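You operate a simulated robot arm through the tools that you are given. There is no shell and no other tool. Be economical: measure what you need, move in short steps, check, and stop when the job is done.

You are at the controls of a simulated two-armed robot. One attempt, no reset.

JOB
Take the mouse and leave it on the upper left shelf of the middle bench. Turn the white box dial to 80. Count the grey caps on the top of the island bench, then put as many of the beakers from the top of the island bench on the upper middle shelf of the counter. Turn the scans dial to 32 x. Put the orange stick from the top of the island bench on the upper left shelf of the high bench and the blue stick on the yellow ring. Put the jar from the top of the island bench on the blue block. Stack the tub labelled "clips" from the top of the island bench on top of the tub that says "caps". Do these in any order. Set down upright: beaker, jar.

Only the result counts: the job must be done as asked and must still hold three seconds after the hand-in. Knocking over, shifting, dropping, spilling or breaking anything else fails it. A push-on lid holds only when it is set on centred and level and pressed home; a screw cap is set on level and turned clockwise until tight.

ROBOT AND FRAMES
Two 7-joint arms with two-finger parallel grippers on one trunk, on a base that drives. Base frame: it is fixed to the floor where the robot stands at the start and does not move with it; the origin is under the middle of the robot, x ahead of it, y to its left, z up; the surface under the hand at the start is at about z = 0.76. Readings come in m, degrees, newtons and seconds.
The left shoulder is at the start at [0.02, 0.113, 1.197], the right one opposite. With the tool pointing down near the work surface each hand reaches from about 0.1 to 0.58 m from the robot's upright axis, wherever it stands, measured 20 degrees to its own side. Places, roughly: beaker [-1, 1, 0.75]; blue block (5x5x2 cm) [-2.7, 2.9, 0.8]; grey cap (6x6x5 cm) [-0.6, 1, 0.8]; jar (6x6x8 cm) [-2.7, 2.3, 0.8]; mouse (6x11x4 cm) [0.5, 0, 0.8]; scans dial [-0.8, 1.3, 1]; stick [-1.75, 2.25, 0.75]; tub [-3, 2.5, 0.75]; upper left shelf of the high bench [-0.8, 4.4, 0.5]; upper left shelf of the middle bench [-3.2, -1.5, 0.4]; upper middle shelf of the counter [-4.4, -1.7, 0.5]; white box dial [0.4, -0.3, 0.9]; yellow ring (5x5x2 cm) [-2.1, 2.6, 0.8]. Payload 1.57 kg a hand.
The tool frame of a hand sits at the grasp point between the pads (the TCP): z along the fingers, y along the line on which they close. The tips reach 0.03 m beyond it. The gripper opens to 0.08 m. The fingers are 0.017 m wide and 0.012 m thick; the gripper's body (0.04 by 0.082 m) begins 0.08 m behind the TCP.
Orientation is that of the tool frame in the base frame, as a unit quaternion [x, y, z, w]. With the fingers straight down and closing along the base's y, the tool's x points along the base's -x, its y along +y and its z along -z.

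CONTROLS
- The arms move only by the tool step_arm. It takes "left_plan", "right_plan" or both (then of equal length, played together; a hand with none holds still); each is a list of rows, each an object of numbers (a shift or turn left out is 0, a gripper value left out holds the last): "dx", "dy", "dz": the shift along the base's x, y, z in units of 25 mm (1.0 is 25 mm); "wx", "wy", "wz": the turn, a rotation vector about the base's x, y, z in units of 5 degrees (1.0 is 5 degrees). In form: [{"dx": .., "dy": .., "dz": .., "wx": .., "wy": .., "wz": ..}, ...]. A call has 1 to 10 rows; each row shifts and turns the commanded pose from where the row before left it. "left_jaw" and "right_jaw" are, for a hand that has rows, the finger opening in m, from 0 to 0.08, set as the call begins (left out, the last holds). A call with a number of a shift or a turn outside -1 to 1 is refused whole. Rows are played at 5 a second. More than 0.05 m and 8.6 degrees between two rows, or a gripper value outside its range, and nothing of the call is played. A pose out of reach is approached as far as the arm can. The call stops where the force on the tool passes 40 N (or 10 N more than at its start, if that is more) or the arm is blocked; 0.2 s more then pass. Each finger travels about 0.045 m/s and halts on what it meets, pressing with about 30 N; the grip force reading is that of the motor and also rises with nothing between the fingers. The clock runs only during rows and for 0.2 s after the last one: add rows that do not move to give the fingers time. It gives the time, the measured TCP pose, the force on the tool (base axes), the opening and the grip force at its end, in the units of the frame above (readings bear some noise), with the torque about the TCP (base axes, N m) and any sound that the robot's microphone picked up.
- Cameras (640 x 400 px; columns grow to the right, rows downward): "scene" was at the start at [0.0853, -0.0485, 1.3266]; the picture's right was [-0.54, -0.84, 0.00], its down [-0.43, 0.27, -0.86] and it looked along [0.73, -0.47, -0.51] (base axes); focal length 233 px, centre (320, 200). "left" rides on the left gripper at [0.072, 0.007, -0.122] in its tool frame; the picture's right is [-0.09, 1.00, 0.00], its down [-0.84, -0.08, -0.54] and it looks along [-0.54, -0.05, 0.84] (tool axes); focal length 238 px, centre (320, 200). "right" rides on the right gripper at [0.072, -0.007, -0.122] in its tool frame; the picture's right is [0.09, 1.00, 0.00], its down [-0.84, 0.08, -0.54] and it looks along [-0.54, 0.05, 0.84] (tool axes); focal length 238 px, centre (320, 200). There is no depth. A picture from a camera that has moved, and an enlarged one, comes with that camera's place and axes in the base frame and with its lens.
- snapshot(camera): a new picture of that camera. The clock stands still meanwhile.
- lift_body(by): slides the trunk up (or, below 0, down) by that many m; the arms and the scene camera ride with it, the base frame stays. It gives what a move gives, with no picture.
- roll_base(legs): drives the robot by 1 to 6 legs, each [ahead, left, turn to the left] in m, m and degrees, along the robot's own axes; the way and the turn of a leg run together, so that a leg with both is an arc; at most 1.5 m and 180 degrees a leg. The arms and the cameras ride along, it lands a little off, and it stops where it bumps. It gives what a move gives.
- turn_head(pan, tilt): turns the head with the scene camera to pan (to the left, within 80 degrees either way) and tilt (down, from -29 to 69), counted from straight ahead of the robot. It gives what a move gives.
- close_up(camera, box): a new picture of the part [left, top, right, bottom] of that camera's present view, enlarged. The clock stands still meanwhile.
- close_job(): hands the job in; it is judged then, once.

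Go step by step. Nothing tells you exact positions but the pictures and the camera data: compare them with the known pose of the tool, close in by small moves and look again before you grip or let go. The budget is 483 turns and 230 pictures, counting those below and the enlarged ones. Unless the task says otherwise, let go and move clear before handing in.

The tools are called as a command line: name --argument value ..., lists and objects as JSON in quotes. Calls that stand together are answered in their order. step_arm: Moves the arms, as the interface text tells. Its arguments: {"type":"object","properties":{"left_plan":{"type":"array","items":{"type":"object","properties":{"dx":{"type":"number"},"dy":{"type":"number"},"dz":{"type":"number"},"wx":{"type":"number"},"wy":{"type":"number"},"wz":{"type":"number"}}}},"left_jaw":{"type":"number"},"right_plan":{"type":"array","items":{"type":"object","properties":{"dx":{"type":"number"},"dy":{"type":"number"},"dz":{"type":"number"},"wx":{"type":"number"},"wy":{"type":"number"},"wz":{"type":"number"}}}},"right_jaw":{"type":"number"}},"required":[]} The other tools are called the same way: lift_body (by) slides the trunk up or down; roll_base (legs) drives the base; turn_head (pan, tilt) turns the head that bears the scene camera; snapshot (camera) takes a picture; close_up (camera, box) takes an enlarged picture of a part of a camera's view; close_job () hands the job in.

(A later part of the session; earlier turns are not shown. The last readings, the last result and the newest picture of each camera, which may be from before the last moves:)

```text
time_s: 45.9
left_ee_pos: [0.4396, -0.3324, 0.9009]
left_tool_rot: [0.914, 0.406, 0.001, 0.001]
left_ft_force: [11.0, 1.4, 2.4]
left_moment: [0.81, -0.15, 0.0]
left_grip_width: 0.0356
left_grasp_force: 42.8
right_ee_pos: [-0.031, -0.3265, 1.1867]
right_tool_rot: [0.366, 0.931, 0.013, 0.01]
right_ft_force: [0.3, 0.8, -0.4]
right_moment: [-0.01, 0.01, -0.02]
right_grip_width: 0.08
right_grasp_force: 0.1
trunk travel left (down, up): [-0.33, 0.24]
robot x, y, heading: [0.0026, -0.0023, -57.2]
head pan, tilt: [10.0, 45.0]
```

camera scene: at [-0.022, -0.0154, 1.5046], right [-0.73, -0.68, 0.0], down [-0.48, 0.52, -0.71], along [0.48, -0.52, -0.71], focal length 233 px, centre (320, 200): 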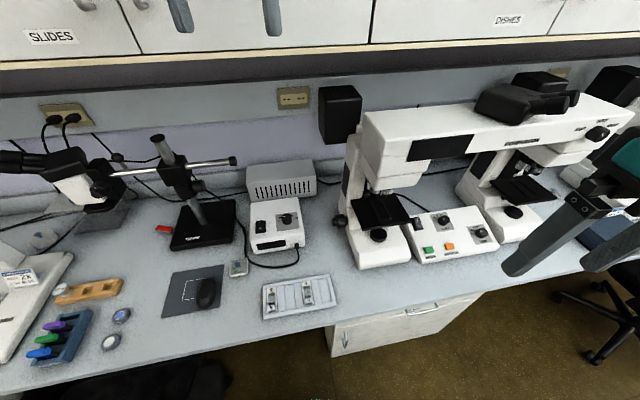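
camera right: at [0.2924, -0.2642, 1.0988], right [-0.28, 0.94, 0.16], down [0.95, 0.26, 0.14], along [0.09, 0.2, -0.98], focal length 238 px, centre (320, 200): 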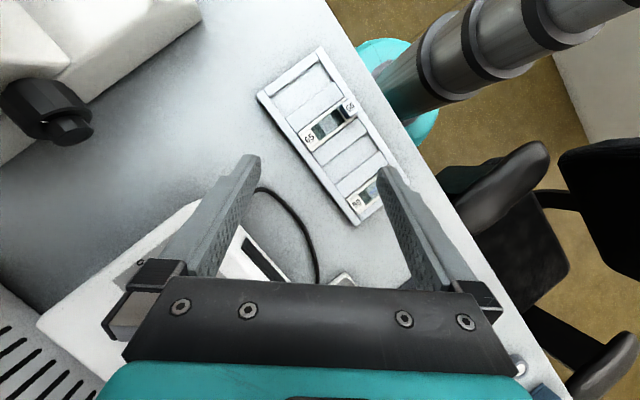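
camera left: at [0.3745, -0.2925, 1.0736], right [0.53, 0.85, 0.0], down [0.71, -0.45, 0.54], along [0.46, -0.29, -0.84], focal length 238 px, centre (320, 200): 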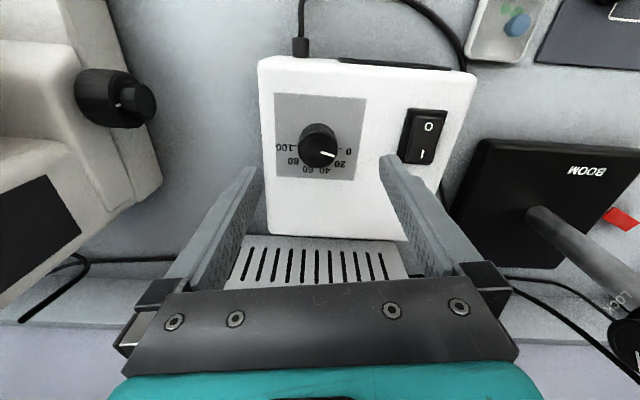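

step_arm --left_plan '[{"dx": 0.08}, {"wz": -1}, {"wz": -1}, {"wz": -1}, {"wz": -0.9}, {}]'

step_arm --left_plan '[{}, {}, {}, {}, {"dz": 1}, {"dz": 1}]' --left_jaw 0.08

close_up --camera "left" --box '[240, 80, 400, 180]'

```text
time_s: 47.3
left_ee_pos: [0.4393, -0.3329, 0.9002]
left_tool_rot: [0.969, 0.245, 0.0, 0.001]
left_ft_force: [6.2, -0.4, -1.5]
left_moment: [0.14, -0.11, 0.04]
left_grip_width: 0.0353
left_grasp_force: 41.9
right_ee_pos: [-0.0326, -0.326, 1.1873]
right_tool_rot: [0.366, 0.931, 0.013, 0.01]
right_ft_force: [-0.4, -0.1, 1.1]
right_moment: [-0.01, 0.01, 0.01]
right_grip_width: 0.0802
right_grasp_force: 0.0
trunk travel left (down, up): [-0.33, 0.24]
robot x, y, heading: [0.0041, -0.0016, -56.8]
head pan, tilt: [10.0, 45.0]
```

```text
time_s: 48.7
left_ee_pos: [0.4376, -0.3329, 0.9504]
left_tool_rot: [0.969, 0.246, 0.0, 0.001]
left_ft_force: [0.1, -0.1, 0.1]
left_moment: [0.04, -0.02, 0.01]
left_grip_width: 0.0798
left_grasp_force: 0.0
right_ee_pos: [-0.033, -0.3266, 1.1867]
right_tool_rot: [0.366, 0.931, 0.013, 0.01]
right_ft_force: [-0.6, 0.1, 0.0]
right_moment: [0.01, 0.0, 0.01]
right_grip_width: 0.0801
right_grasp_force: 0.1
trunk travel left (down, up): [-0.33, 0.24]
robot x, y, heading: [-0.0015, -0.0006, -57.2]
head pan, tilt: [10.0, 45.0]
```

```text
4.00 times, centred on (320, 130) of left
camera zoom: at [0.5044, -0.3053, 1.0725], right [0.39, -0.92, 0.0], down [-0.77, -0.33, 0.54], along [-0.5, -0.21, -0.84], focal length 953 px, centre (320, 480)
```

zoom: 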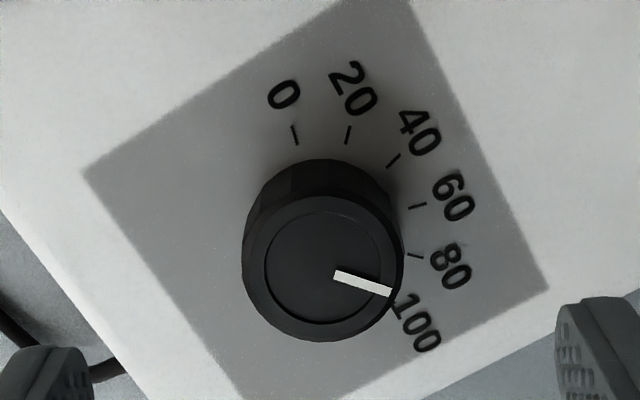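

The pointer looks near 80 but maybe a few degrees past. I zoom in further to measure.

close_up --camera "left" --box '[296, 110, 360, 174]'

close_up --camera "scene" --box '[240, 190, 340, 260]'

```text
6.25 times, centred on (328, 142) of left
camera zoom: at [0.5044, -0.3053, 1.0725], right [0.39, -0.92, 0.0], down [-0.77, -0.33, 0.54], along [-0.5, -0.21, -0.84], focal length 1490 px, centre (270, 562)
```

zoom: 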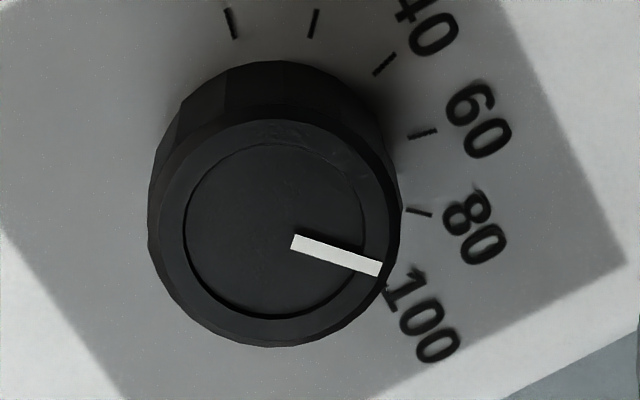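

```text
5.71 times, centred on (290, 225) of scene
camera zoom: at [0.0614, -0.0676, 1.3846], right [-0.73, -0.68, 0.0], down [-0.48, 0.52, -0.71], along [0.48, -0.52, -0.71], focal length 1333 px, centre (491, 57)
```

zoom: 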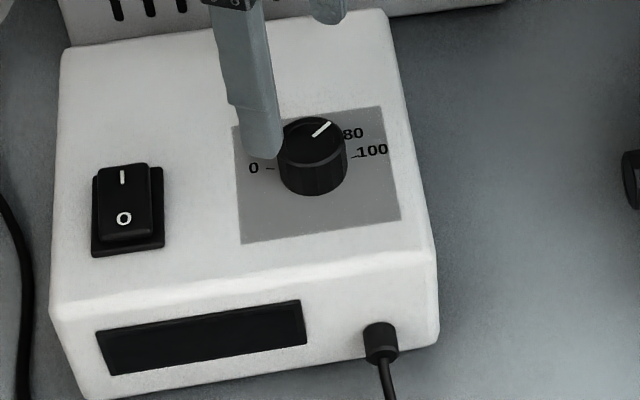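

I raise the hand and turn it back, then take an independent look from another side.

step_arm --left_plan '[{"dz": 0.4, "wz": 1}, {"dz": 0.4, "wz": 1}, {"dz": 0.4, "wz": 1}, {"dz": 0.4, "wz": 1}, {"wz": 1}, {"wz": 1}, {"wz": 1}, {"wz": 1}, {"wz": 1}, {"wz": 1}]'

step_arm --left_plan '[{"wz": 1}, {"wz": 1}, {"wz": 1}, {"wz": 1}, {"wz": 1}, {"wz": 1}, {"wz": 1}, {"wz": 1}, {"wz": 1}, {}]'

close_up --camera "left" --box '[280, 80, 360, 160]'

```text
time_s: 50.9
left_ee_pos: [0.4385, -0.3309, 0.9911]
left_tool_rot: [0.774, 0.634, 0.001, 0.0]
left_ft_force: [-0.6, -0.5, 0.4]
left_moment: [-0.02, -0.01, 0.05]
left_grip_width: 0.0798
left_grasp_force: 0.0
right_ee_pos: [-0.0346, -0.3264, 1.1876]
right_tool_rot: [0.366, 0.931, 0.013, 0.009]
right_ft_force: [0.1, 0.4, 0.3]
right_moment: [0.0, 0.0, 0.03]
right_grip_width: 0.0802
right_grasp_force: 0.0
trunk travel left (down, up): [-0.33, 0.24]
robot x, y, heading: [0.0017, 0.0006, -57.0]
head pan, tilt: [10.0, 45.0]
```

```text
time_s: 53.1
left_ee_pos: [0.4399, -0.3339, 0.9918]
left_tool_rot: [0.473, 0.881, 0.001, -0.001]
left_ft_force: [0.5, -0.4, -0.4]
left_moment: [-0.01, 0.03, 0.01]
left_grip_width: 0.08
left_grasp_force: 0.1
right_ee_pos: [-0.0335, -0.3275, 1.1862]
right_tool_rot: [0.366, 0.931, 0.013, 0.01]
right_ft_force: [-0.1, 0.0, 0.0]
right_moment: [-0.01, -0.03, 0.0]
right_grip_width: 0.0799
right_grasp_force: 0.1
trunk travel left (down, up): [-0.33, 0.24]
robot x, y, heading: [0.0011, -0.0001, -57.0]
head pan, tilt: [10.0, 45.0]
```

```text
5.00 times, centred on (320, 120) of left
camera zoom: at [0.4058, -0.2701, 1.1131], right [0.88, 0.47, 0.0], down [0.4, -0.74, 0.54], along [0.26, -0.48, -0.84], focal length 1192 px, centre (320, 600)
```

zoom: 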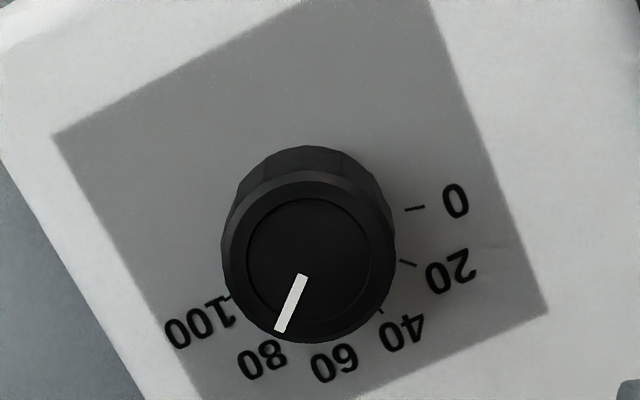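

The pointer reads about 2.5° past the 80 mark. I regrip and correct by +2.5°.

step_arm --left_plan '[{"dz": -0.9, "dx": -0.06}, {"dz": -0.9}, {"dz": -0.9}, {"dz": -0.95}, {}]'

step_arm --left_plan '[{}, {}, {}, {}, {}, {"wz": 0.25}, {"wz": 0.25}, {}]' --left_jaw 0.02

step_arm --left_plan '[{}, {}, {}, {}, {"dz": 1}, {"dz": 1}, {"dz": 1}, {"dz": 0.7}]' --left_jaw 0.08

close_up --camera "left" --box '[280, 80, 360, 160]'

```text
time_s: 54.3
left_ee_pos: [0.4359, -0.3302, 0.8982]
left_tool_rot: [0.473, 0.881, 0.0, 0.0]
left_ft_force: [0.0, 0.2, -0.1]
left_moment: [0.0, -0.02, 0.01]
left_grip_width: 0.0797
left_grasp_force: 0.1
right_ee_pos: [-0.0322, -0.3276, 1.1855]
right_tool_rot: [0.366, 0.931, 0.013, 0.01]
right_ft_force: [0.4, -0.7, -0.2]
right_moment: [0.01, -0.01, 0.0]
right_grip_width: 0.0803
right_grasp_force: 0.1
trunk travel left (down, up): [-0.33, 0.24]
robot x, y, heading: [0.0024, 0.0047, -56.9]
head pan, tilt: [10.0, 45.0]
```

```text
time_s: 56.1
left_ee_pos: [0.4354, -0.33, 0.8992]
left_tool_rot: [0.455, 0.891, 0.0, -0.001]
left_ft_force: [-12.2, -1.2, -7.3]
left_moment: [-1.04, -0.19, -0.04]
left_grip_width: 0.0357
left_grasp_force: 42.5
right_ee_pos: [-0.0332, -0.3275, 1.187]
right_tool_rot: [0.366, 0.93, 0.013, 0.011]
right_ft_force: [-0.1, 0.5, 0.9]
right_moment: [0.0, -0.02, 0.02]
right_grip_width: 0.0798
right_grasp_force: 0.0
trunk travel left (down, up): [-0.33, 0.24]
robot x, y, heading: [0.0026, 0.0046, -57.0]
head pan, tilt: [10.0, 45.0]
```

```text
time_s: 57.9
left_ee_pos: [0.4373, -0.335, 0.9946]
left_tool_rot: [0.454, 0.891, -0.001, 0.0]
left_ft_force: [-0.3, 0.1, 0.0]
left_moment: [-0.03, 0.01, 0.04]
left_grip_width: 0.0803
left_grasp_force: 0.1
right_ee_pos: [-0.033, -0.3264, 1.1861]
right_tool_rot: [0.365, 0.931, 0.013, 0.01]
right_ft_force: [0.1, 0.7, -0.3]
right_moment: [0.05, -0.01, 0.02]
right_grip_width: 0.0799
right_grasp_force: 0.2
trunk travel left (down, up): [-0.33, 0.24]
robot x, y, heading: [0.0011, 0.0018, -57.2]
head pan, tilt: [10.0, 45.0]
```

```text
5.00 times, centred on (320, 120) of left
camera zoom: at [0.4005, -0.2721, 1.1158], right [0.86, 0.51, 0.0], down [0.43, -0.72, 0.54], along [0.28, -0.47, -0.84], focal length 1192 px, centre (320, 600)
```

zoom: 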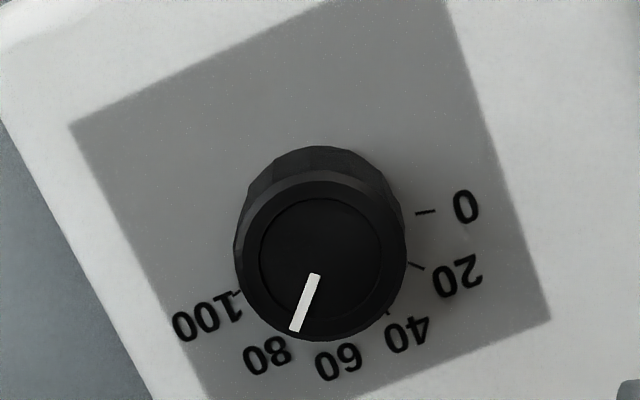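

The dial reads 80. Now the mouse: I retract and raise the left hand, then turn the robot to about heading -25°.

step_arm --left_plan '[{"dz": 1, "dx": -0.2, "dy": 0.2}, {"dz": 1, "dx": -0.2, "dy": 0.2}, {"dz": 1, "dx": -0.6, "dy": 0.5}, {"dz": 1, "dx": -0.6, "dy": 0.5}, {"dz": 1, "dx": -0.6, "dy": 0.5}, {"dz": 1, "dx": -0.6, "dy": 0.5}, {"dz": 1, "dx": -0.6, "dy": 0.5}, {"dz": 1, "dx": -0.6, "dy": 0.5}, {"dz": 1, "dx": -0.6, "dy": 0.5}, {"dz": 0.5}]'

lift_body --by 0.1

roll_base --legs '[[0, 0, 33]]'

snapshot --camera "scene"

```text
time_s: 60.1
left_ee_pos: [0.322, -0.2335, 1.2304]
left_tool_rot: [0.454, 0.891, 0.002, 0.0]
left_ft_force: [0.1, -0.4, 0.2]
left_moment: [0.03, -0.02, 0.01]
left_grip_width: 0.0802
left_grasp_force: 0.0
right_ee_pos: [-0.0325, -0.3268, 1.187]
right_tool_rot: [0.366, 0.931, 0.013, 0.011]
right_ft_force: [-0.1, -0.2, 0.2]
right_moment: [0.0, 0.01, 0.02]
right_grip_width: 0.0801
right_grasp_force: 0.1
trunk travel left (down, up): [-0.33, 0.24]
robot x, y, heading: [0.0028, -0.0009, -56.7]
head pan, tilt: [10.0, 45.0]
```

```text
time_s: 61.5
left_ee_pos: [0.323, -0.2321, 1.3308]
left_tool_rot: [0.453, 0.891, 0.0, 0.0]
left_ft_force: [0.1, -1.2, 0.7]
left_moment: [0.01, 0.0, 0.0]
left_grip_width: 0.0799
left_grasp_force: 0.1
right_ee_pos: [-0.0341, -0.3258, 1.2859]
right_tool_rot: [0.365, 0.931, 0.013, 0.01]
right_ft_force: [0.3, -0.7, 0.2]
right_moment: [-0.03, 0.02, -0.03]
right_grip_width: 0.0802
right_grasp_force: 0.0
trunk travel left (down, up): [-0.43, 0.14]
robot x, y, heading: [0.0033, 0.0003, -57.0]
head pan, tilt: [10.0, 45.0]
```

```text
time_s: 63.5
left_ee_pos: [0.3976, -0.0178, 1.3319]
left_tool_rot: [0.179, 0.984, -0.001, 0.0]
left_ft_force: [0.1, -0.5, 0.0]
left_moment: [-0.02, 0.05, 0.01]
left_grip_width: 0.0798
left_grasp_force: 0.2
right_ee_pos: [0.1519, -0.2916, 1.2867]
right_tool_rot: [0.082, 0.996, 0.015, 0.006]
right_ft_force: [0.2, 0.1, 0.0]
right_moment: [0.0, 0.01, -0.01]
right_grip_width: 0.08
right_grasp_force: 0.0
trunk travel left (down, up): [-0.43, 0.14]
robot x, y, heading: [-0.0002, -0.0008, -23.8]
head pan, tilt: [10.0, 45.0]
```

```text
199 pictures are left
camera scene: at [0.089, -0.0227, 1.4846], right [-0.23, -0.97, 0.0], down [-0.69, 0.17, -0.71], along [0.69, -0.17, -0.71], focal length 233 px, centre (320, 200)
```

scene: 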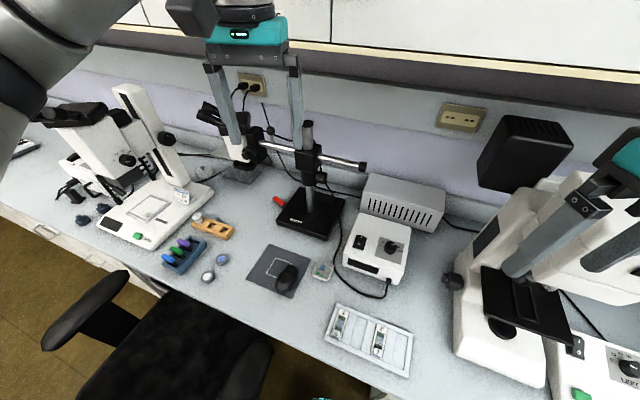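

snapshot --camera "left"

```text
198 pictures are left
camera left: at [0.3342, 0.0129, 1.4523], right [0.44, 0.9, 0.0], down [0.76, -0.37, 0.54], along [0.49, -0.24, -0.84], focal length 238 px, centre (320, 200)
```

left: 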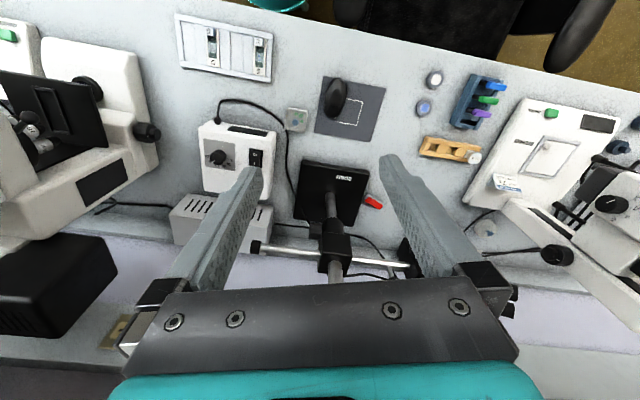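

Mouse at about (0.454, 0.003), its long axis at -37°. I lower the trunk and bring the left hand above it, aligned.

lift_body --by -0.1

step_arm --left_plan '[{"dx": 0.23, "dy": 0.083, "dz": -1, "wz": -0.32}, {"dx": 0.23, "dy": 0.083, "dz": -1, "wz": -0.32}, {"dx": 0.23, "dy": 0.083, "dz": -1, "wz": -0.32}, {"dx": 0.23, "dy": 0.083, "dz": -1, "wz": -0.32}, {"dx": 0.23, "dy": 0.083, "dz": -1, "wz": -0.32}, {"dx": 0.23, "dy": 0.083, "dz": -1, "wz": -0.32}, {"dx": 0.23, "dy": 0.083, "dz": -1, "wz": -0.32}, {"dx": 0.23, "dy": 0.083, "dz": -1, "wz": -0.32}, {"dx": 0.23, "dy": 0.083, "dz": -1, "wz": -0.32}, {"dx": 0.23, "dy": 0.083, "dz": -1, "wz": -0.32}]'

snapshot --camera "left"

```text
time_s: 64.8
left_ee_pos: [0.3986, -0.0178, 1.2302]
left_tool_rot: [0.179, 0.984, 0.001, 0.0]
left_ft_force: [0.3, 0.4, 0.4]
left_moment: [0.04, 0.0, 0.0]
left_grip_width: 0.0799
left_grasp_force: 0.1
right_ee_pos: [0.1517, -0.291, 1.1863]
right_tool_rot: [0.082, 0.996, 0.015, 0.006]
right_ft_force: [-0.6, 0.9, 0.3]
right_moment: [0.03, 0.0, 0.01]
right_grip_width: 0.0798
right_grasp_force: 0.0
trunk travel left (down, up): [-0.33, 0.24]
robot x, y, heading: [0.0032, 0.001, -23.5]
head pan, tilt: [10.0, 45.0]
```

```text
time_s: 67.0
left_ee_pos: [0.4565, 0.0033, 0.9806]
left_tool_rot: [0.315, 0.949, 0.0, -0.001]
left_ft_force: [-0.6, -0.1, 0.1]
left_moment: [-0.02, 0.0, -0.02]
left_grip_width: 0.0799
left_grasp_force: 0.0
right_ee_pos: [0.1528, -0.2922, 1.186]
right_tool_rot: [0.081, 0.997, 0.016, 0.005]
right_ft_force: [-0.6, 0.1, -0.4]
right_moment: [0.0, -0.04, -0.02]
right_grip_width: 0.08
right_grasp_force: 0.0
trunk travel left (down, up): [-0.33, 0.24]
robot x, y, heading: [0.0035, 0.0004, -23.8]
head pan, tilt: [10.0, 45.0]
```

```text
197 pictures are left
camera left: at [0.4039, 0.0505, 1.1018], right [0.67, 0.74, 0.0], down [0.62, -0.56, 0.54], along [0.4, -0.36, -0.84], focal length 238 px, centre (320, 200)
```

left: 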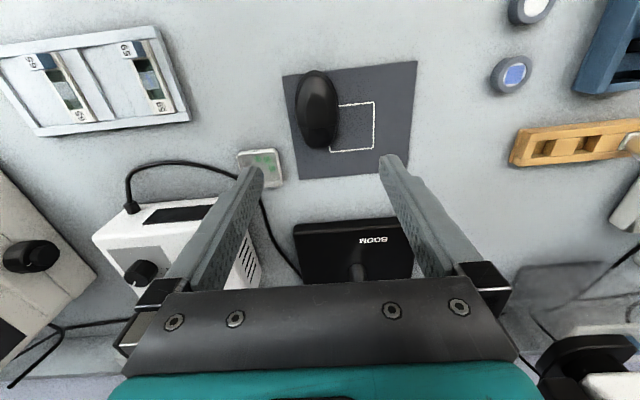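

Mouse centre at (0.450, 0.004). I descend and grip.

step_arm --left_plan '[{"dz": -0.9, "dx": -0.24, "dy": 0.04}, {"dz": -0.9}, {"dz": -0.9}, {"dz": -0.9}, {"dz": -0.9}, {"dz": -0.9}, {"dz": -0.9}, {"dz": -0.8}, {}]'

step_arm --left_plan '[{}, {}, {}, {}, {}]' --left_jaw 0.03

snapshot --camera "left"

```text
time_s: 69.0
left_ee_pos: [0.4509, 0.004, 0.8022]
left_tool_rot: [0.314, 0.949, 0.0, 0.001]
left_ft_force: [0.5, -1.0, 0.3]
left_moment: [-0.01, 0.0, 0.01]
left_grip_width: 0.08
left_grasp_force: 0.0
right_ee_pos: [0.1527, -0.2918, 1.1865]
right_tool_rot: [0.082, 0.997, 0.016, 0.005]
right_ft_force: [0.0, -0.1, 0.1]
right_moment: [0.01, 0.03, 0.0]
right_grip_width: 0.0802
right_grasp_force: 0.0
trunk travel left (down, up): [-0.33, 0.24]
robot x, y, heading: [-0.0007, 0.0008, -23.6]
head pan, tilt: [10.0, 45.0]
```

```text
time_s: 70.2
left_ee_pos: [0.4507, 0.0033, 0.8018]
left_tool_rot: [0.314, 0.949, 0.001, -0.001]
left_ft_force: [0.7, -0.1, 0.3]
left_moment: [-0.01, -0.01, -0.01]
left_grip_width: 0.0583
left_grasp_force: 29.8
right_ee_pos: [0.1527, -0.2924, 1.186]
right_tool_rot: [0.082, 0.997, 0.015, 0.005]
right_ft_force: [0.2, -0.7, -0.2]
right_moment: [0.05, -0.01, -0.01]
right_grip_width: 0.08
right_grasp_force: 0.1
trunk travel left (down, up): [-0.33, 0.24]
robot x, y, heading: [0.0016, 0.0028, -23.5]
head pan, tilt: [10.0, 45.0]
```

```text
196 pictures are left
camera left: at [0.3979, 0.0514, 0.9238], right [0.67, 0.74, 0.0], down [0.63, -0.56, 0.54], along [0.4, -0.36, -0.84], focal length 238 px, centre (320, 200)
```

left: 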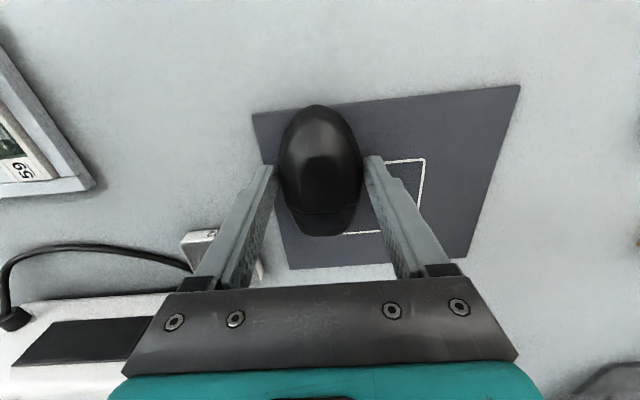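

Mouse held. I lift it, retract and raise, then turn the robot to look behind.

step_arm --left_plan '[{"dz": 1}, {"dz": 1}, {"dz": 1}, {"dz": 1}, {"dz": 1, "dx": -0.7}, {"dz": 1, "dx": -0.7}, {"dz": 1, "dx": -0.7}, {"dz": 1, "dx": -0.7}, {"dz": 1, "dx": -0.7}, {"dz": 1, "dx": -0.7}]'

step_arm --left_plan '[{"dx": -0.7, "dz": 1}, {"dx": -0.7, "dz": 1}, {"dx": -0.7, "dz": 1}, {"dx": -0.7, "dz": 1}]'

roll_base --legs '[[-0.25, 0.05, 0], [0, 0, -120]]'

turn_head --pan 0 --tilt 25

snapshot --camera "scene"

```text
time_s: 72.4
left_ee_pos: [0.3419, 0.0039, 1.0531]
left_tool_rot: [0.314, 0.949, 0.002, 0.0]
left_ft_force: [0.6, 0.3, 0.6]
left_moment: [-0.02, 0.02, 0.0]
left_grip_width: 0.0299
left_grasp_force: 0.0
right_ee_pos: [0.1532, -0.292, 1.1867]
right_tool_rot: [0.081, 0.997, 0.015, 0.005]
right_ft_force: [-0.2, -0.1, 0.6]
right_moment: [0.0, 0.02, -0.02]
right_grip_width: 0.0799
right_grasp_force: 0.0
trunk travel left (down, up): [-0.33, 0.24]
robot x, y, heading: [0.0031, 0.002, -23.6]
head pan, tilt: [10.0, 45.0]
```

```text
time_s: 73.4
left_ee_pos: [0.2752, 0.0024, 1.1538]
left_tool_rot: [0.315, 0.949, 0.001, 0.0]
left_ft_force: [-0.7, 0.1, 0.0]
left_moment: [-0.02, 0.0, -0.02]
left_grip_width: 0.0298
left_grasp_force: 0.1
right_ee_pos: [0.1531, -0.2916, 1.1863]
right_tool_rot: [0.082, 0.996, 0.017, 0.005]
right_ft_force: [0.2, 0.5, 0.3]
right_moment: [0.01, -0.01, 0.05]
right_grip_width: 0.0799
right_grasp_force: 0.1
trunk travel left (down, up): [-0.33, 0.24]
robot x, y, heading: [0.0014, 0.0019, -23.3]
head pan, tilt: [10.0, 45.0]
```

```text
time_s: 80.3
left_ee_pos: [-0.3487, -0.0891, 1.1514]
left_tool_rot: [0.983, 0.185, 0.0, 0.0]
left_ft_force: [0.1, -0.5, 0.0]
left_moment: [-0.02, -0.02, 0.01]
left_grip_width: 0.0299
left_grasp_force: 0.0
right_ee_pos: [-0.5341, 0.1717, 1.1872]
right_tool_rot: [0.912, 0.411, 0.002, 0.016]
right_ft_force: [0.9, -0.3, 0.0]
right_moment: [0.01, 0.0, -0.01]
right_grip_width: 0.0803
right_grasp_force: 0.0
trunk travel left (down, up): [-0.33, 0.24]
robot x, y, heading: [-0.2051, 0.1487, -145.6]
head pan, tilt: [10.0, 45.0]
```

```text
time_s: 81.2
left_ee_pos: [-0.3487, -0.0881, 1.1533]
left_tool_rot: [0.983, 0.184, 0.0, 0.0]
left_ft_force: [0.3, -0.4, 0.7]
left_moment: [-0.01, -0.02, 0.04]
left_grip_width: 0.0297
left_grasp_force: 0.0
right_ee_pos: [-0.5338, 0.1711, 1.1865]
right_tool_rot: [0.912, 0.41, 0.002, 0.016]
right_ft_force: [0.6, -0.4, -0.8]
right_moment: [0.01, 0.01, 0.0]
right_grip_width: 0.0798
right_grasp_force: 0.0
trunk travel left (down, up): [-0.33, 0.24]
robot x, y, heading: [-0.208, 0.1464, -145.6]
head pan, tilt: [0.0, 25.0]
```

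```text
195 pictures are left
camera scene: at [-0.2911, 0.0875, 1.4151], right [-0.56, 0.83, 0.0], down [0.35, 0.24, -0.91], along [-0.75, -0.51, -0.42], focal length 233 px, centre (320, 200)
```

scene: 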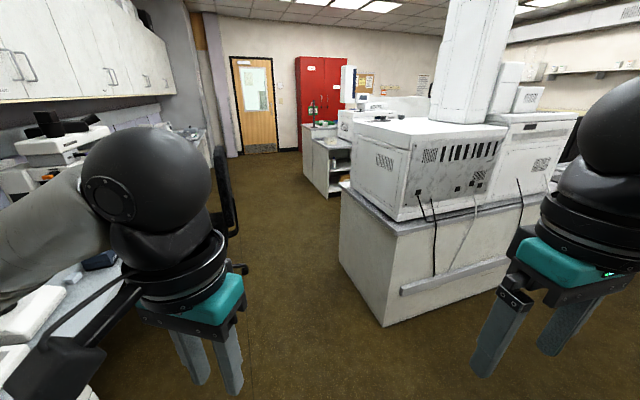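

The mouse slipped out during the lift (the gripper is empty). I go back and see where it lies.

roll_base --legs '[[0, 0, 120], [0.25, -0.05, 0]]'

turn_head --pan 0 --tilt 50

snapshot --camera "scene"

```text
time_s: 88.0
left_ee_pos: [0.2688, -0.0333, 1.1527]
left_tool_rot: [0.348, 0.938, 0.001, 0.0]
left_ft_force: [0.0, -0.6, 0.5]
left_moment: [0.01, -0.03, 0.0]
left_grip_width: 0.0296
left_grasp_force: 0.1
right_ee_pos: [0.1246, -0.3176, 1.1867]
right_tool_rot: [0.118, 0.993, 0.017, 0.006]
right_ft_force: [0.6, -0.7, -0.2]
right_moment: [0.0, -0.04, 0.0]
right_grip_width: 0.0801
right_grasp_force: 0.0
trunk travel left (down, up): [-0.33, 0.24]
robot x, y, heading: [-0.0036, -0.0163, -27.9]
head pan, tilt: [0.0, 25.0]
```

```text
time_s: 88.8
left_ee_pos: [0.2676, -0.0326, 1.1529]
left_tool_rot: [0.348, 0.938, 0.001, 0.0]
left_ft_force: [-0.1, 0.2, 0.0]
left_moment: [-0.02, -0.02, 0.01]
left_grip_width: 0.0302
left_grasp_force: 0.1
right_ee_pos: [0.1247, -0.3164, 1.1868]
right_tool_rot: [0.118, 0.993, 0.016, 0.006]
right_ft_force: [-0.6, -0.5, -0.7]
right_moment: [-0.02, 0.0, 0.0]
right_grip_width: 0.08
right_grasp_force: 0.1
trunk travel left (down, up): [-0.33, 0.24]
robot x, y, heading: [-0.0057, -0.0148, -27.7]
head pan, tilt: [0.0, 50.0]
```

```text
194 pictures are left
camera scene: at [0.0707, -0.055, 1.3777], right [-0.46, -0.89, 0.0], down [-0.68, 0.36, -0.64], along [0.57, -0.3, -0.77], focal length 233 px, centre (320, 200)
```

scene: 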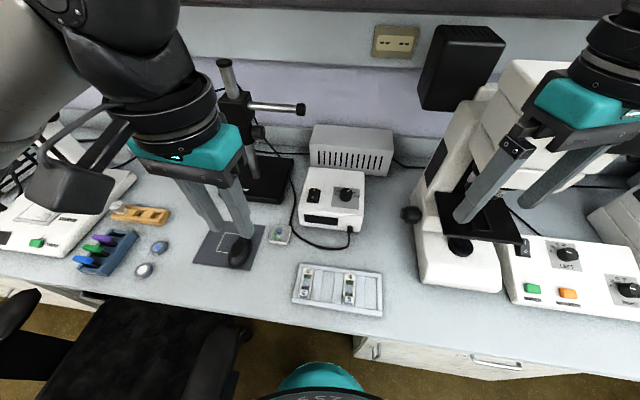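

The mouse is still on its pad. I hover over it again and look.

step_arm --left_plan '[{"dx": 0.9, "dy": 0.18, "dz": -0.8, "wz": 0.1}, {"dx": 0.9, "dy": 0.18, "dz": -0.8, "wz": 0.1}, {"dx": 0.9, "dy": 0.18, "dz": -0.8, "wz": 0.1}, {"dx": 0.9, "dy": 0.18, "dz": -0.8, "wz": 0.1}, {"dx": 0.9, "dy": 0.18, "dz": -0.8, "wz": 0.1}, {"dx": 0.9, "dy": 0.18, "dz": -0.8, "wz": 0.1}, {"dx": 0.9, "dy": 0.18, "dz": -0.8, "wz": 0.1}, {"dx": 0.9, "dy": 0.18, "dz": -0.8, "wz": 0.1}, {}]' --left_jaw 0.08

snapshot --camera "left"

```text
time_s: 90.8
left_ee_pos: [0.4492, 0.0035, 0.9913]
left_tool_rot: [0.315, 0.949, 0.001, 0.0]
left_ft_force: [0.6, 0.1, -0.4]
left_moment: [-0.06, -0.01, 0.0]
left_grip_width: 0.0798
left_grasp_force: 0.1
right_ee_pos: [0.1242, -0.3165, 1.1871]
right_tool_rot: [0.116, 0.993, 0.015, 0.005]
right_ft_force: [0.6, -0.6, -0.3]
right_moment: [0.01, 0.02, -0.01]
right_grip_width: 0.08
right_grasp_force: 0.0
trunk travel left (down, up): [-0.33, 0.24]
robot x, y, heading: [-0.0079, -0.0158, -27.6]
head pan, tilt: [0.0, 50.0]
```

```text
193 pictures are left
camera left: at [0.3961, 0.0522, 1.1141], right [0.67, 0.74, 0.0], down [0.62, -0.56, 0.54], along [0.4, -0.36, -0.84], focal length 238 px, centre (320, 200)
```

left: 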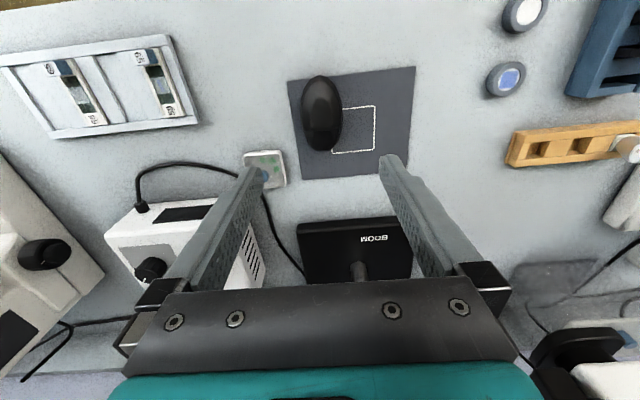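

Same spot. This time I grip lower, near the pad.

step_arm --left_plan '[{"dz": -0.95, "dx": 0.08, "dy": 0.02}, {"dz": -0.95}, {"dz": -0.95}, {"dz": -0.95}, {"dz": -0.95}, {"dz": -0.95}, {"dz": -0.95}, {"dz": -0.8}, {"dz": -0.5}, {"dz": -0.2}]'

```text
time_s: 93.1
left_ee_pos: [0.4508, 0.0049, 0.7939]
left_tool_rot: [0.315, 0.949, 0.0, -0.001]
left_ft_force: [-10.5, 7.2, 22.7]
left_moment: [0.31, 0.54, -0.11]
left_grip_width: 0.0798
left_grasp_force: 0.1
right_ee_pos: [0.1213, -0.3164, 1.1866]
right_tool_rot: [0.117, 0.993, 0.016, 0.009]
right_ft_force: [-0.3, -0.7, 0.5]
right_moment: [0.0, 0.02, 0.0]
right_grip_width: 0.0799
right_grasp_force: 0.1
trunk travel left (down, up): [-0.33, 0.24]
robot x, y, heading: [-0.0064, -0.0123, -27.9]
head pan, tilt: [0.0, 50.0]
stopped in row 10 (left hand): the force on the tool passed its limit at 44 N (the readings are from after the stop); the commanded pose is now the measured one
```

Tips touch the pad. I rise 1.5 mm and close.

step_arm --left_plan '[{"dz": 0.06}, {}, {}, {}, {}, {}]' --left_jaw 0.0

step_arm --left_plan '[{"dz": 0.2}, {"dz": 0.2}, {"dz": 0.2}, {"dz": 0.2}, {"dz": 0.2}, {"dz": 0.2}]'

snapshot --camera "left"

```text
time_s: 94.5
left_ee_pos: [0.4543, 0.003, 0.7943]
left_tool_rot: [0.314, 0.949, -0.001, 0.003]
left_ft_force: [4.8, -3.2, 11.2]
left_moment: [-0.1, -0.14, 0.03]
left_grip_width: 0.0588
left_grasp_force: 29.7
right_ee_pos: [0.1245, -0.3167, 1.1865]
right_tool_rot: [0.118, 0.993, 0.016, 0.006]
right_ft_force: [0.3, -0.3, -0.1]
right_moment: [-0.03, 0.03, 0.01]
right_grip_width: 0.0798
right_grasp_force: 0.1
trunk travel left (down, up): [-0.33, 0.24]
robot x, y, heading: [-0.0064, -0.0163, -27.8]
head pan, tilt: [0.0, 50.0]
```

```text
time_s: 95.9
left_ee_pos: [0.4522, 0.0052, 0.8234]
left_tool_rot: [0.314, 0.949, -0.001, 0.001]
left_ft_force: [0.0, 1.0, -0.5]
left_moment: [-0.03, 0.01, 0.0]
left_grip_width: 0.0587
left_grasp_force: 29.6
right_ee_pos: [0.1243, -0.3152, 1.1868]
right_tool_rot: [0.117, 0.993, 0.014, 0.006]
right_ft_force: [0.5, 0.0, -0.1]
right_moment: [0.02, 0.0, -0.01]
right_grip_width: 0.0798
right_grasp_force: 0.0
trunk travel left (down, up): [-0.33, 0.24]
robot x, y, heading: [-0.0093, -0.0116, -27.9]
head pan, tilt: [0.0, 50.0]
```

```text
192 pictures are left
camera left: at [0.3996, 0.0519, 0.9448], right [0.67, 0.74, 0.0], down [0.62, -0.56, 0.54], along [0.41, -0.36, -0.84], focal length 238 px, centre (320, 200)
```

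left: 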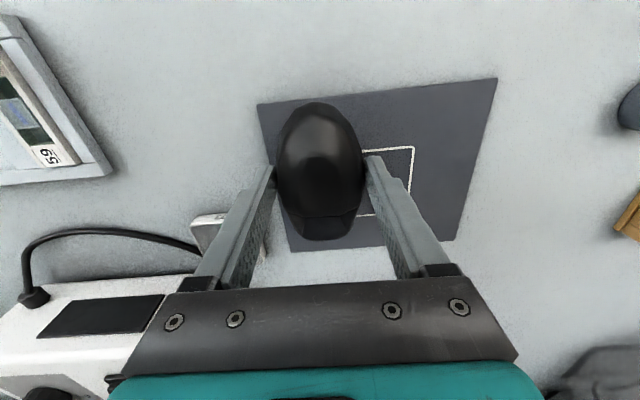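

The mouse is now lifted. I continue up and back, gently.

step_arm --left_plan '[{"dz": 0.6}, {"dz": 0.6}, {"dz": 0.6}, {"dz": 0.6}, {"dz": 0.7}, {"dz": 0.7}, {"dz": 0.7}, {"dz": 0.7}, {"dz": 0.7, "dx": -0.3}, {"dz": 0.7, "dx": -0.5}]'

step_arm --left_plan '[{"dz": 0.7, "dx": -0.6}, {"dz": 0.7, "dx": -0.6}, {"dz": 0.7, "dx": -0.6}, {"dz": 0.7, "dx": -0.6}, {"dz": 0.7, "dx": -0.6}, {"dz": 0.7, "dx": -0.6}, {"dz": 0.7, "dx": -0.6}, {"dx": -0.6}, {"dx": -0.5}]'

```text
time_s: 98.1
left_ee_pos: [0.4323, 0.0044, 0.9864]
left_tool_rot: [0.315, 0.949, -0.001, 0.002]
left_ft_force: [0.8, -0.2, -1.5]
left_moment: [0.04, 0.01, 0.03]
left_grip_width: 0.0584
left_grasp_force: 30.1
right_ee_pos: [0.1241, -0.3168, 1.1871]
right_tool_rot: [0.117, 0.993, 0.015, 0.007]
right_ft_force: [-0.5, 0.1, 0.4]
right_moment: [0.0, 0.02, 0.01]
right_grip_width: 0.0801
right_grasp_force: 0.1
trunk travel left (down, up): [-0.33, 0.24]
robot x, y, heading: [-0.0062, -0.016, -27.4]
head pan, tilt: [0.0, 50.0]
```

```text
time_s: 100.1
left_ee_pos: [0.2998, 0.007, 1.1106]
left_tool_rot: [0.314, 0.949, -0.001, 0.001]
left_ft_force: [-0.4, -1.2, -1.6]
left_moment: [-0.01, 0.02, 0.0]
left_grip_width: 0.0585
left_grasp_force: 30.3
right_ee_pos: [0.1242, -0.3165, 1.1867]
right_tool_rot: [0.116, 0.993, 0.015, 0.007]
right_ft_force: [0.4, 0.2, -0.3]
right_moment: [-0.02, -0.01, 0.02]
right_grip_width: 0.0799
right_grasp_force: 0.0
trunk travel left (down, up): [-0.33, 0.24]
robot x, y, heading: [-0.0007, -0.017, -27.9]
head pan, tilt: [0.0, 50.0]
```

Held firmly. I back off, turn and drive toward the middle bench.

roll_base --legs '[[-0.25, 0.05, 0], [0, 0, -122]]'

turn_head --pan 0 --tilt 20

snapshot --camera "scene"

```text
time_s: 107.1
left_ee_pos: [-0.3607, -0.1194, 1.1103]
left_tool_rot: [0.985, 0.172, -0.003, -0.001]
left_ft_force: [-1.2, 0.2, -0.6]
left_moment: [0.0, 0.0, -0.01]
left_grip_width: 0.0585
left_grasp_force: 30.1
right_ee_pos: [-0.531, 0.2033, 1.1868]
right_tool_rot: [0.931, 0.366, 0.002, 0.016]
right_ft_force: [-0.6, -1.0, 0.6]
right_moment: [-0.03, -0.01, 0.0]
right_grip_width: 0.0799
right_grasp_force: 0.1
trunk travel left (down, up): [-0.33, 0.24]
robot x, y, heading: [-0.2073, 0.1452, -151.0]
head pan, tilt: [0.0, 50.0]
```

```text
time_s: 108.0
left_ee_pos: [-0.3617, -0.1199, 1.1104]
left_tool_rot: [0.985, 0.172, -0.002, 0.0]
left_ft_force: [-0.6, -0.6, -0.4]
left_moment: [-0.02, -0.01, 0.01]
left_grip_width: 0.0585
left_grasp_force: 29.9
right_ee_pos: [-0.5305, 0.2028, 1.1865]
right_tool_rot: [0.93, 0.367, 0.001, 0.016]
right_ft_force: [-0.1, 1.0, 0.2]
right_moment: [0.01, 0.0, 0.03]
right_grip_width: 0.0799
right_grasp_force: 0.0
trunk travel left (down, up): [-0.33, 0.24]
robot x, y, heading: [-0.2103, 0.1453, -151.1]
head pan, tilt: [0.0, 20.0]
```

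```text
191 pictures are left
camera scene: at [-0.2988, 0.0966, 1.4232], right [-0.48, 0.88, 0.0], down [0.3, 0.17, -0.94], along [-0.82, -0.45, -0.34], focal length 233 px, centre (320, 200)
```

scene: 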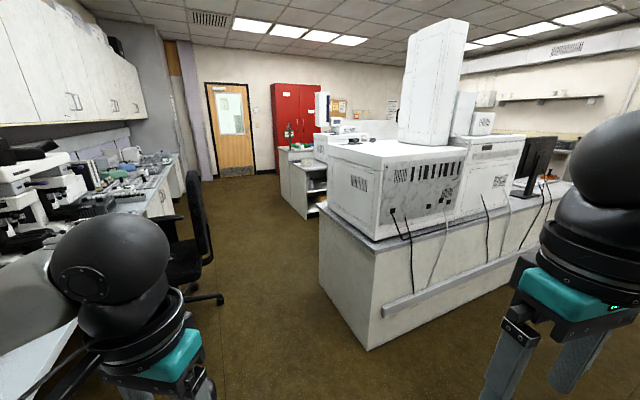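

close_up --camera "scene" --box '[260, 80, 360, 230]'

```text
2.67 times, centred on (310, 155) of scene
camera zoom: at [-0.2988, 0.0966, 1.4232], right [-0.48, 0.88, 0.0], down [0.3, 0.17, -0.94], along [-0.82, -0.45, -0.34], focal length 622 px, centre (347, 320)
```

zoom: 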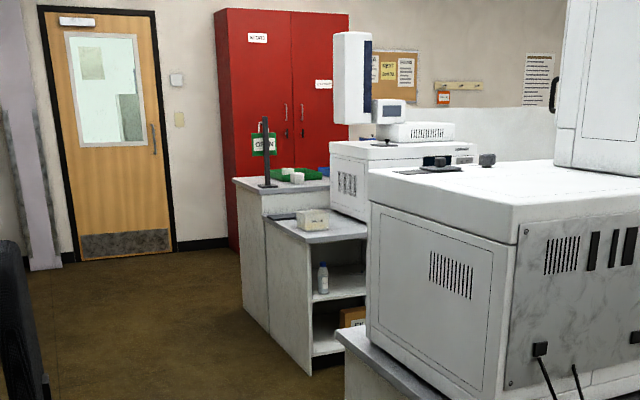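

The middle bench's open front faces the aisle between it and the near island; the left bay has a bottle on the upper shelf. I drive down the aisle between the chair and the island in legs.

roll_base --legs '[[0, 0, 28.3], [0.6, -0.37, 0]]'

snapshot --camera "scene"

```text
time_s: 113.3
left_ee_pos: [-0.8341, -0.4685, 1.1105]
left_tool_rot: [0.907, 0.421, -0.002, 0.001]
left_ft_force: [-0.5, 0.7, -1.4]
left_moment: [0.01, -0.04, 0.01]
left_grip_width: 0.0586
left_grasp_force: 30.0
right_ee_pos: [-1.1453, -0.2731, 1.1875]
right_tool_rot: [0.803, 0.595, 0.006, 0.017]
right_ft_force: [0.1, 0.0, 0.5]
right_moment: [-0.01, -0.05, 0.0]
right_grip_width: 0.0802
right_grasp_force: 0.2
trunk travel left (down, up): [-0.33, 0.24]
robot x, y, heading: [-0.8352, -0.1622, -121.2]
head pan, tilt: [0.0, 20.0]
```

```text
189 pictures are left
camera scene: at [-0.89, -0.25, 1.4232], right [-0.86, 0.52, 0.0], down [0.18, 0.29, -0.94], along [-0.49, -0.8, -0.34], focal length 233 px, centre (320, 200)
```

scene: 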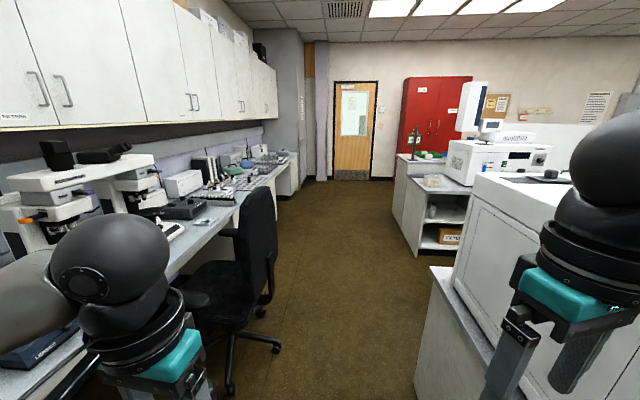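

roll_base --legs '[[0.05, -0.05, -1.5], [1.5, 0, 0]]'

turn_head --pan -40 --tilt 35

snapshot --camera "scene"

```text
time_s: 115.8
left_ee_pos: [-0.9602, -0.5733, 1.1125]
left_tool_rot: [0.915, 0.403, -0.008, 0.0]
left_ft_force: [0.6, -0.1, -1.0]
left_moment: [-0.03, 0.0, 0.02]
left_grip_width: 0.0589
left_grasp_force: 30.1
right_ee_pos: [-1.2733, -0.3604, 1.196]
right_tool_rot: [0.83, 0.557, -0.013, 0.014]
right_ft_force: [0.4, 0.6, 0.7]
right_moment: [0.01, 0.0, 0.0]
right_grip_width: 0.0802
right_grasp_force: 0.1
trunk travel left (down, up): [-0.33, 0.24]
robot x, y, heading: [-0.9653, -0.2704, -123.3]
head pan, tilt: [0.0, 20.0]
stopped in leg 2: the robot was blocked; the commanded pose is now the measured one
```

```text
time_s: 116.9
left_ee_pos: [-0.9597, -0.5719, 1.1115]
left_tool_rot: [0.914, 0.405, -0.01, 0.0]
left_ft_force: [-0.3, 0.8, -1.4]
left_moment: [0.01, -0.03, -0.02]
left_grip_width: 0.0584
left_grasp_force: 29.9
right_ee_pos: [-1.2739, -0.3591, 1.1967]
right_tool_rot: [0.829, 0.559, -0.011, 0.013]
right_ft_force: [1.1, -0.2, 0.0]
right_moment: [-0.03, 0.02, -0.02]
right_grip_width: 0.0803
right_grasp_force: 0.1
trunk travel left (down, up): [-0.33, 0.24]
robot x, y, heading: [-0.9635, -0.2701, -123.2]
head pan, tilt: [-40.0, 35.0]
```

```text
188 pictures are left
camera scene: at [-1.0374, -0.2984, 1.401], right [-0.29, 0.96, 0.0], down [0.54, 0.16, -0.83], along [-0.79, -0.24, -0.56], focal length 233 px, centre (320, 200)
```

scene: 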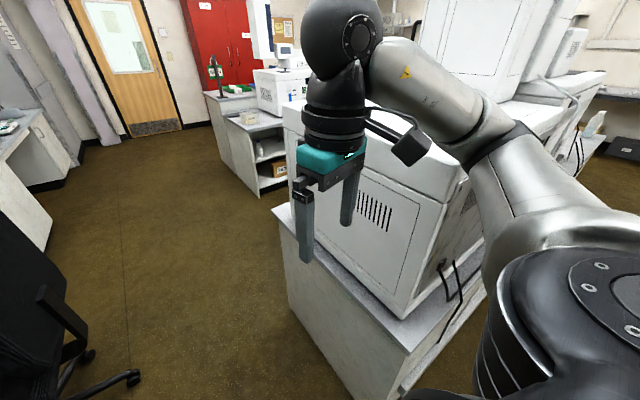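

The right elbow touched the analyser. I back off and stretch the right arm forward so it's narrower.

roll_base --legs '[[-0.15, 0.06, 0]]'

step_arm --right_plan '[{"dx": -0.3, "dy": -1, "dz": 0.6}, {"dx": -0.3, "dy": -1, "dz": 0.6}, {"dx": -0.3, "dy": -1, "dz": 0.6}, {"dx": -0.3, "dy": -1, "dz": 0.6}, {"dx": -0.3, "dy": -1, "dz": 0.6}, {"dx": -0.3, "dy": -1, "dz": 0.6}, {"dx": -0.3, "dy": -1, "dz": 0.6}, {"dx": -0.3, "dy": -1, "dz": 0.6}]'

snapshot --camera "scene"

```text
time_s: 118.3
left_ee_pos: [-0.8425, -0.486, 1.1103]
left_tool_rot: [0.915, 0.404, -0.002, 0.0]
left_ft_force: [0.4, -0.3, -1.3]
left_moment: [0.02, -0.01, 0.0]
left_grip_width: 0.0585
left_grasp_force: 30.1
right_ee_pos: [-1.1557, -0.2738, 1.1891]
right_tool_rot: [0.827, 0.562, -0.002, 0.015]
right_ft_force: [0.7, -0.4, 0.4]
right_moment: [0.0, 0.02, -0.02]
right_grip_width: 0.08
right_grasp_force: 0.1
trunk travel left (down, up): [-0.33, 0.24]
robot x, y, heading: [-0.8389, -0.1799, -123.2]
head pan, tilt: [-40.0, 35.0]
```

```text
time_s: 120.1
left_ee_pos: [-0.8438, -0.4858, 1.1089]
left_tool_rot: [0.915, 0.404, -0.001, 0.001]
left_ft_force: [0.0, -0.3, -1.2]
left_moment: [0.03, -0.02, 0.01]
left_grip_width: 0.0583
left_grasp_force: 30.1
right_ee_pos: [-1.215, -0.4723, 1.3099]
right_tool_rot: [0.827, 0.562, -0.001, 0.014]
right_ft_force: [1.0, 0.2, -0.9]
right_moment: [0.01, -0.01, -0.01]
right_grip_width: 0.0801
right_grasp_force: 0.0
trunk travel left (down, up): [-0.33, 0.24]
robot x, y, heading: [-0.8347, -0.1772, -123.2]
head pan, tilt: [-40.0, 35.0]
```

```text
187 pictures are left
camera scene: at [-0.9248, -0.2143, 1.3994], right [-0.29, 0.96, 0.0], down [0.55, 0.17, -0.82], along [-0.78, -0.24, -0.57], focal length 233 px, centre (320, 200)
```

scene: 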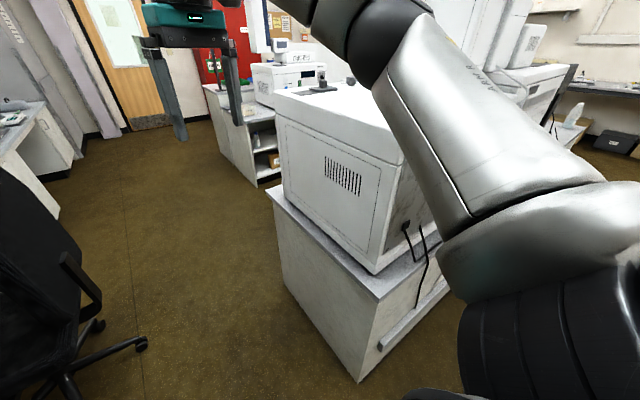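

roll_base --legs '[[1.5, 0.0, 0]]'

turn_head --pan -60 --tilt 30

snapshot --camera "scene"

```text
time_s: 127.5
left_ee_pos: [-1.6455, -1.7488, 1.1112]
left_tool_rot: [0.91, 0.414, -0.002, 0.0]
left_ft_force: [0.6, 1.0, -1.1]
left_moment: [0.01, 0.02, 0.0]
left_grip_width: 0.0583
left_grasp_force: 30.0
right_ee_pos: [-2.0186, -1.7422, 1.3104]
right_tool_rot: [0.821, 0.571, -0.001, 0.014]
right_ft_force: [-0.4, 0.6, -0.2]
right_moment: [0.01, -0.01, 0.01]
right_grip_width: 0.0801
right_grasp_force: 0.0
trunk travel left (down, up): [-0.33, 0.24]
robot x, y, heading: [-1.6414, -1.4458, -122.3]
head pan, tilt: [-40.0, 35.0]
```

```text
time_s: 128.3
left_ee_pos: [-1.6466, -1.7472, 1.1107]
left_tool_rot: [0.91, 0.414, -0.001, 0.001]
left_ft_force: [0.3, -0.4, -1.6]
left_moment: [-0.02, -0.01, -0.02]
left_grip_width: 0.0585
left_grasp_force: 30.2
right_ee_pos: [-2.0182, -1.7426, 1.31]
right_tool_rot: [0.821, 0.571, 0.0, 0.014]
right_ft_force: [0.1, 0.4, 0.0]
right_moment: [0.01, 0.01, -0.03]
right_grip_width: 0.08
right_grasp_force: 0.1
trunk travel left (down, up): [-0.33, 0.24]
robot x, y, heading: [-1.6418, -1.444, -122.2]
head pan, tilt: [-60.0, 30.0]
```

```text
186 pictures are left
camera scene: at [-1.7393, -1.4473, 1.4072], right [0.04, 1.0, 0.0], down [0.5, -0.02, -0.87], along [-0.87, 0.03, -0.5], focal length 233 px, centre (320, 200)
```

scene: 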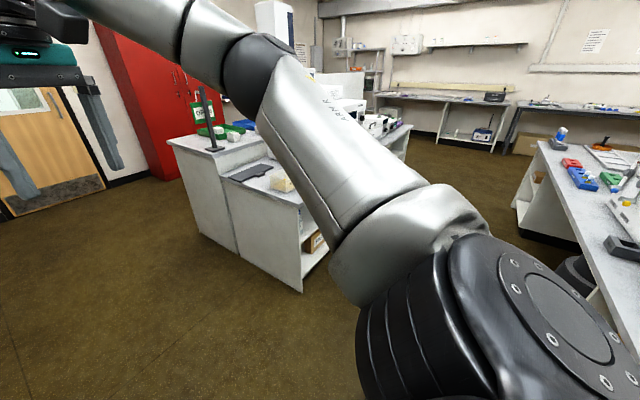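

Passed. I strafe right to stand in front of the middle bench.

roll_base --legs '[[0.0, -1.0, 0]]'

turn_head --pan -15 --tilt 45

snapshot --camera "scene"

```text
time_s: 133.6
left_ee_pos: [-2.5108, -1.2052, 1.1105]
left_tool_rot: [0.911, 0.412, -0.001, 0.001]
left_ft_force: [-0.1, 0.5, -1.5]
left_moment: [0.01, -0.02, 0.01]
left_grip_width: 0.0587
left_grasp_force: 29.9
right_ee_pos: [-2.882, -1.1983, 1.3097]
right_tool_rot: [0.822, 0.569, -0.001, 0.014]
right_ft_force: [0.2, 0.0, 0.2]
right_moment: [0.0, 0.0, -0.05]
right_grip_width: 0.0801
right_grasp_force: 0.0
trunk travel left (down, up): [-0.33, 0.24]
robot x, y, heading: [-2.5052, -0.8982, -122.2]
head pan, tilt: [-60.0, 30.0]
```

```text
time_s: 134.7
left_ee_pos: [-2.5098, -1.2054, 1.1104]
left_tool_rot: [0.911, 0.412, -0.001, 0.001]
left_ft_force: [-0.8, 0.9, -1.9]
left_moment: [0.0, 0.0, -0.02]
left_grip_width: 0.0587
left_grasp_force: 30.4
right_ee_pos: [-2.8823, -1.1986, 1.3108]
right_tool_rot: [0.823, 0.568, 0.0, 0.014]
right_ft_force: [-0.3, 0.2, -0.7]
right_moment: [0.03, -0.01, 0.0]
right_grip_width: 0.0797
right_grasp_force: 0.1
trunk travel left (down, up): [-0.33, 0.24]
robot x, y, heading: [-2.5063, -0.9004, -122.2]
head pan, tilt: [-15.0, 45.0]
```

```text
185 pictures are left
camera scene: at [-2.5717, -0.9631, 1.3846], right [-0.68, 0.73, 0.0], down [0.52, 0.48, -0.71], along [-0.52, -0.48, -0.71], focal length 233 px, centre (320, 200)
```

scene: 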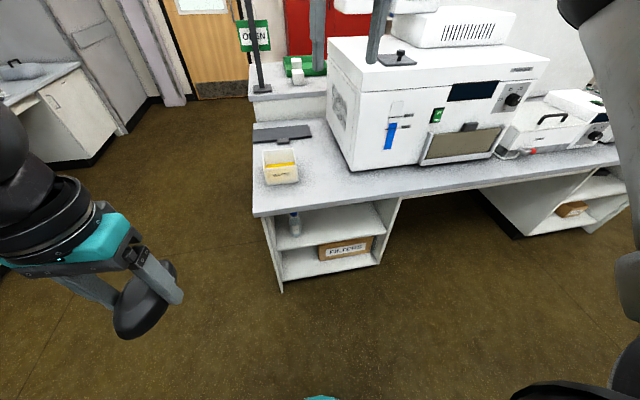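

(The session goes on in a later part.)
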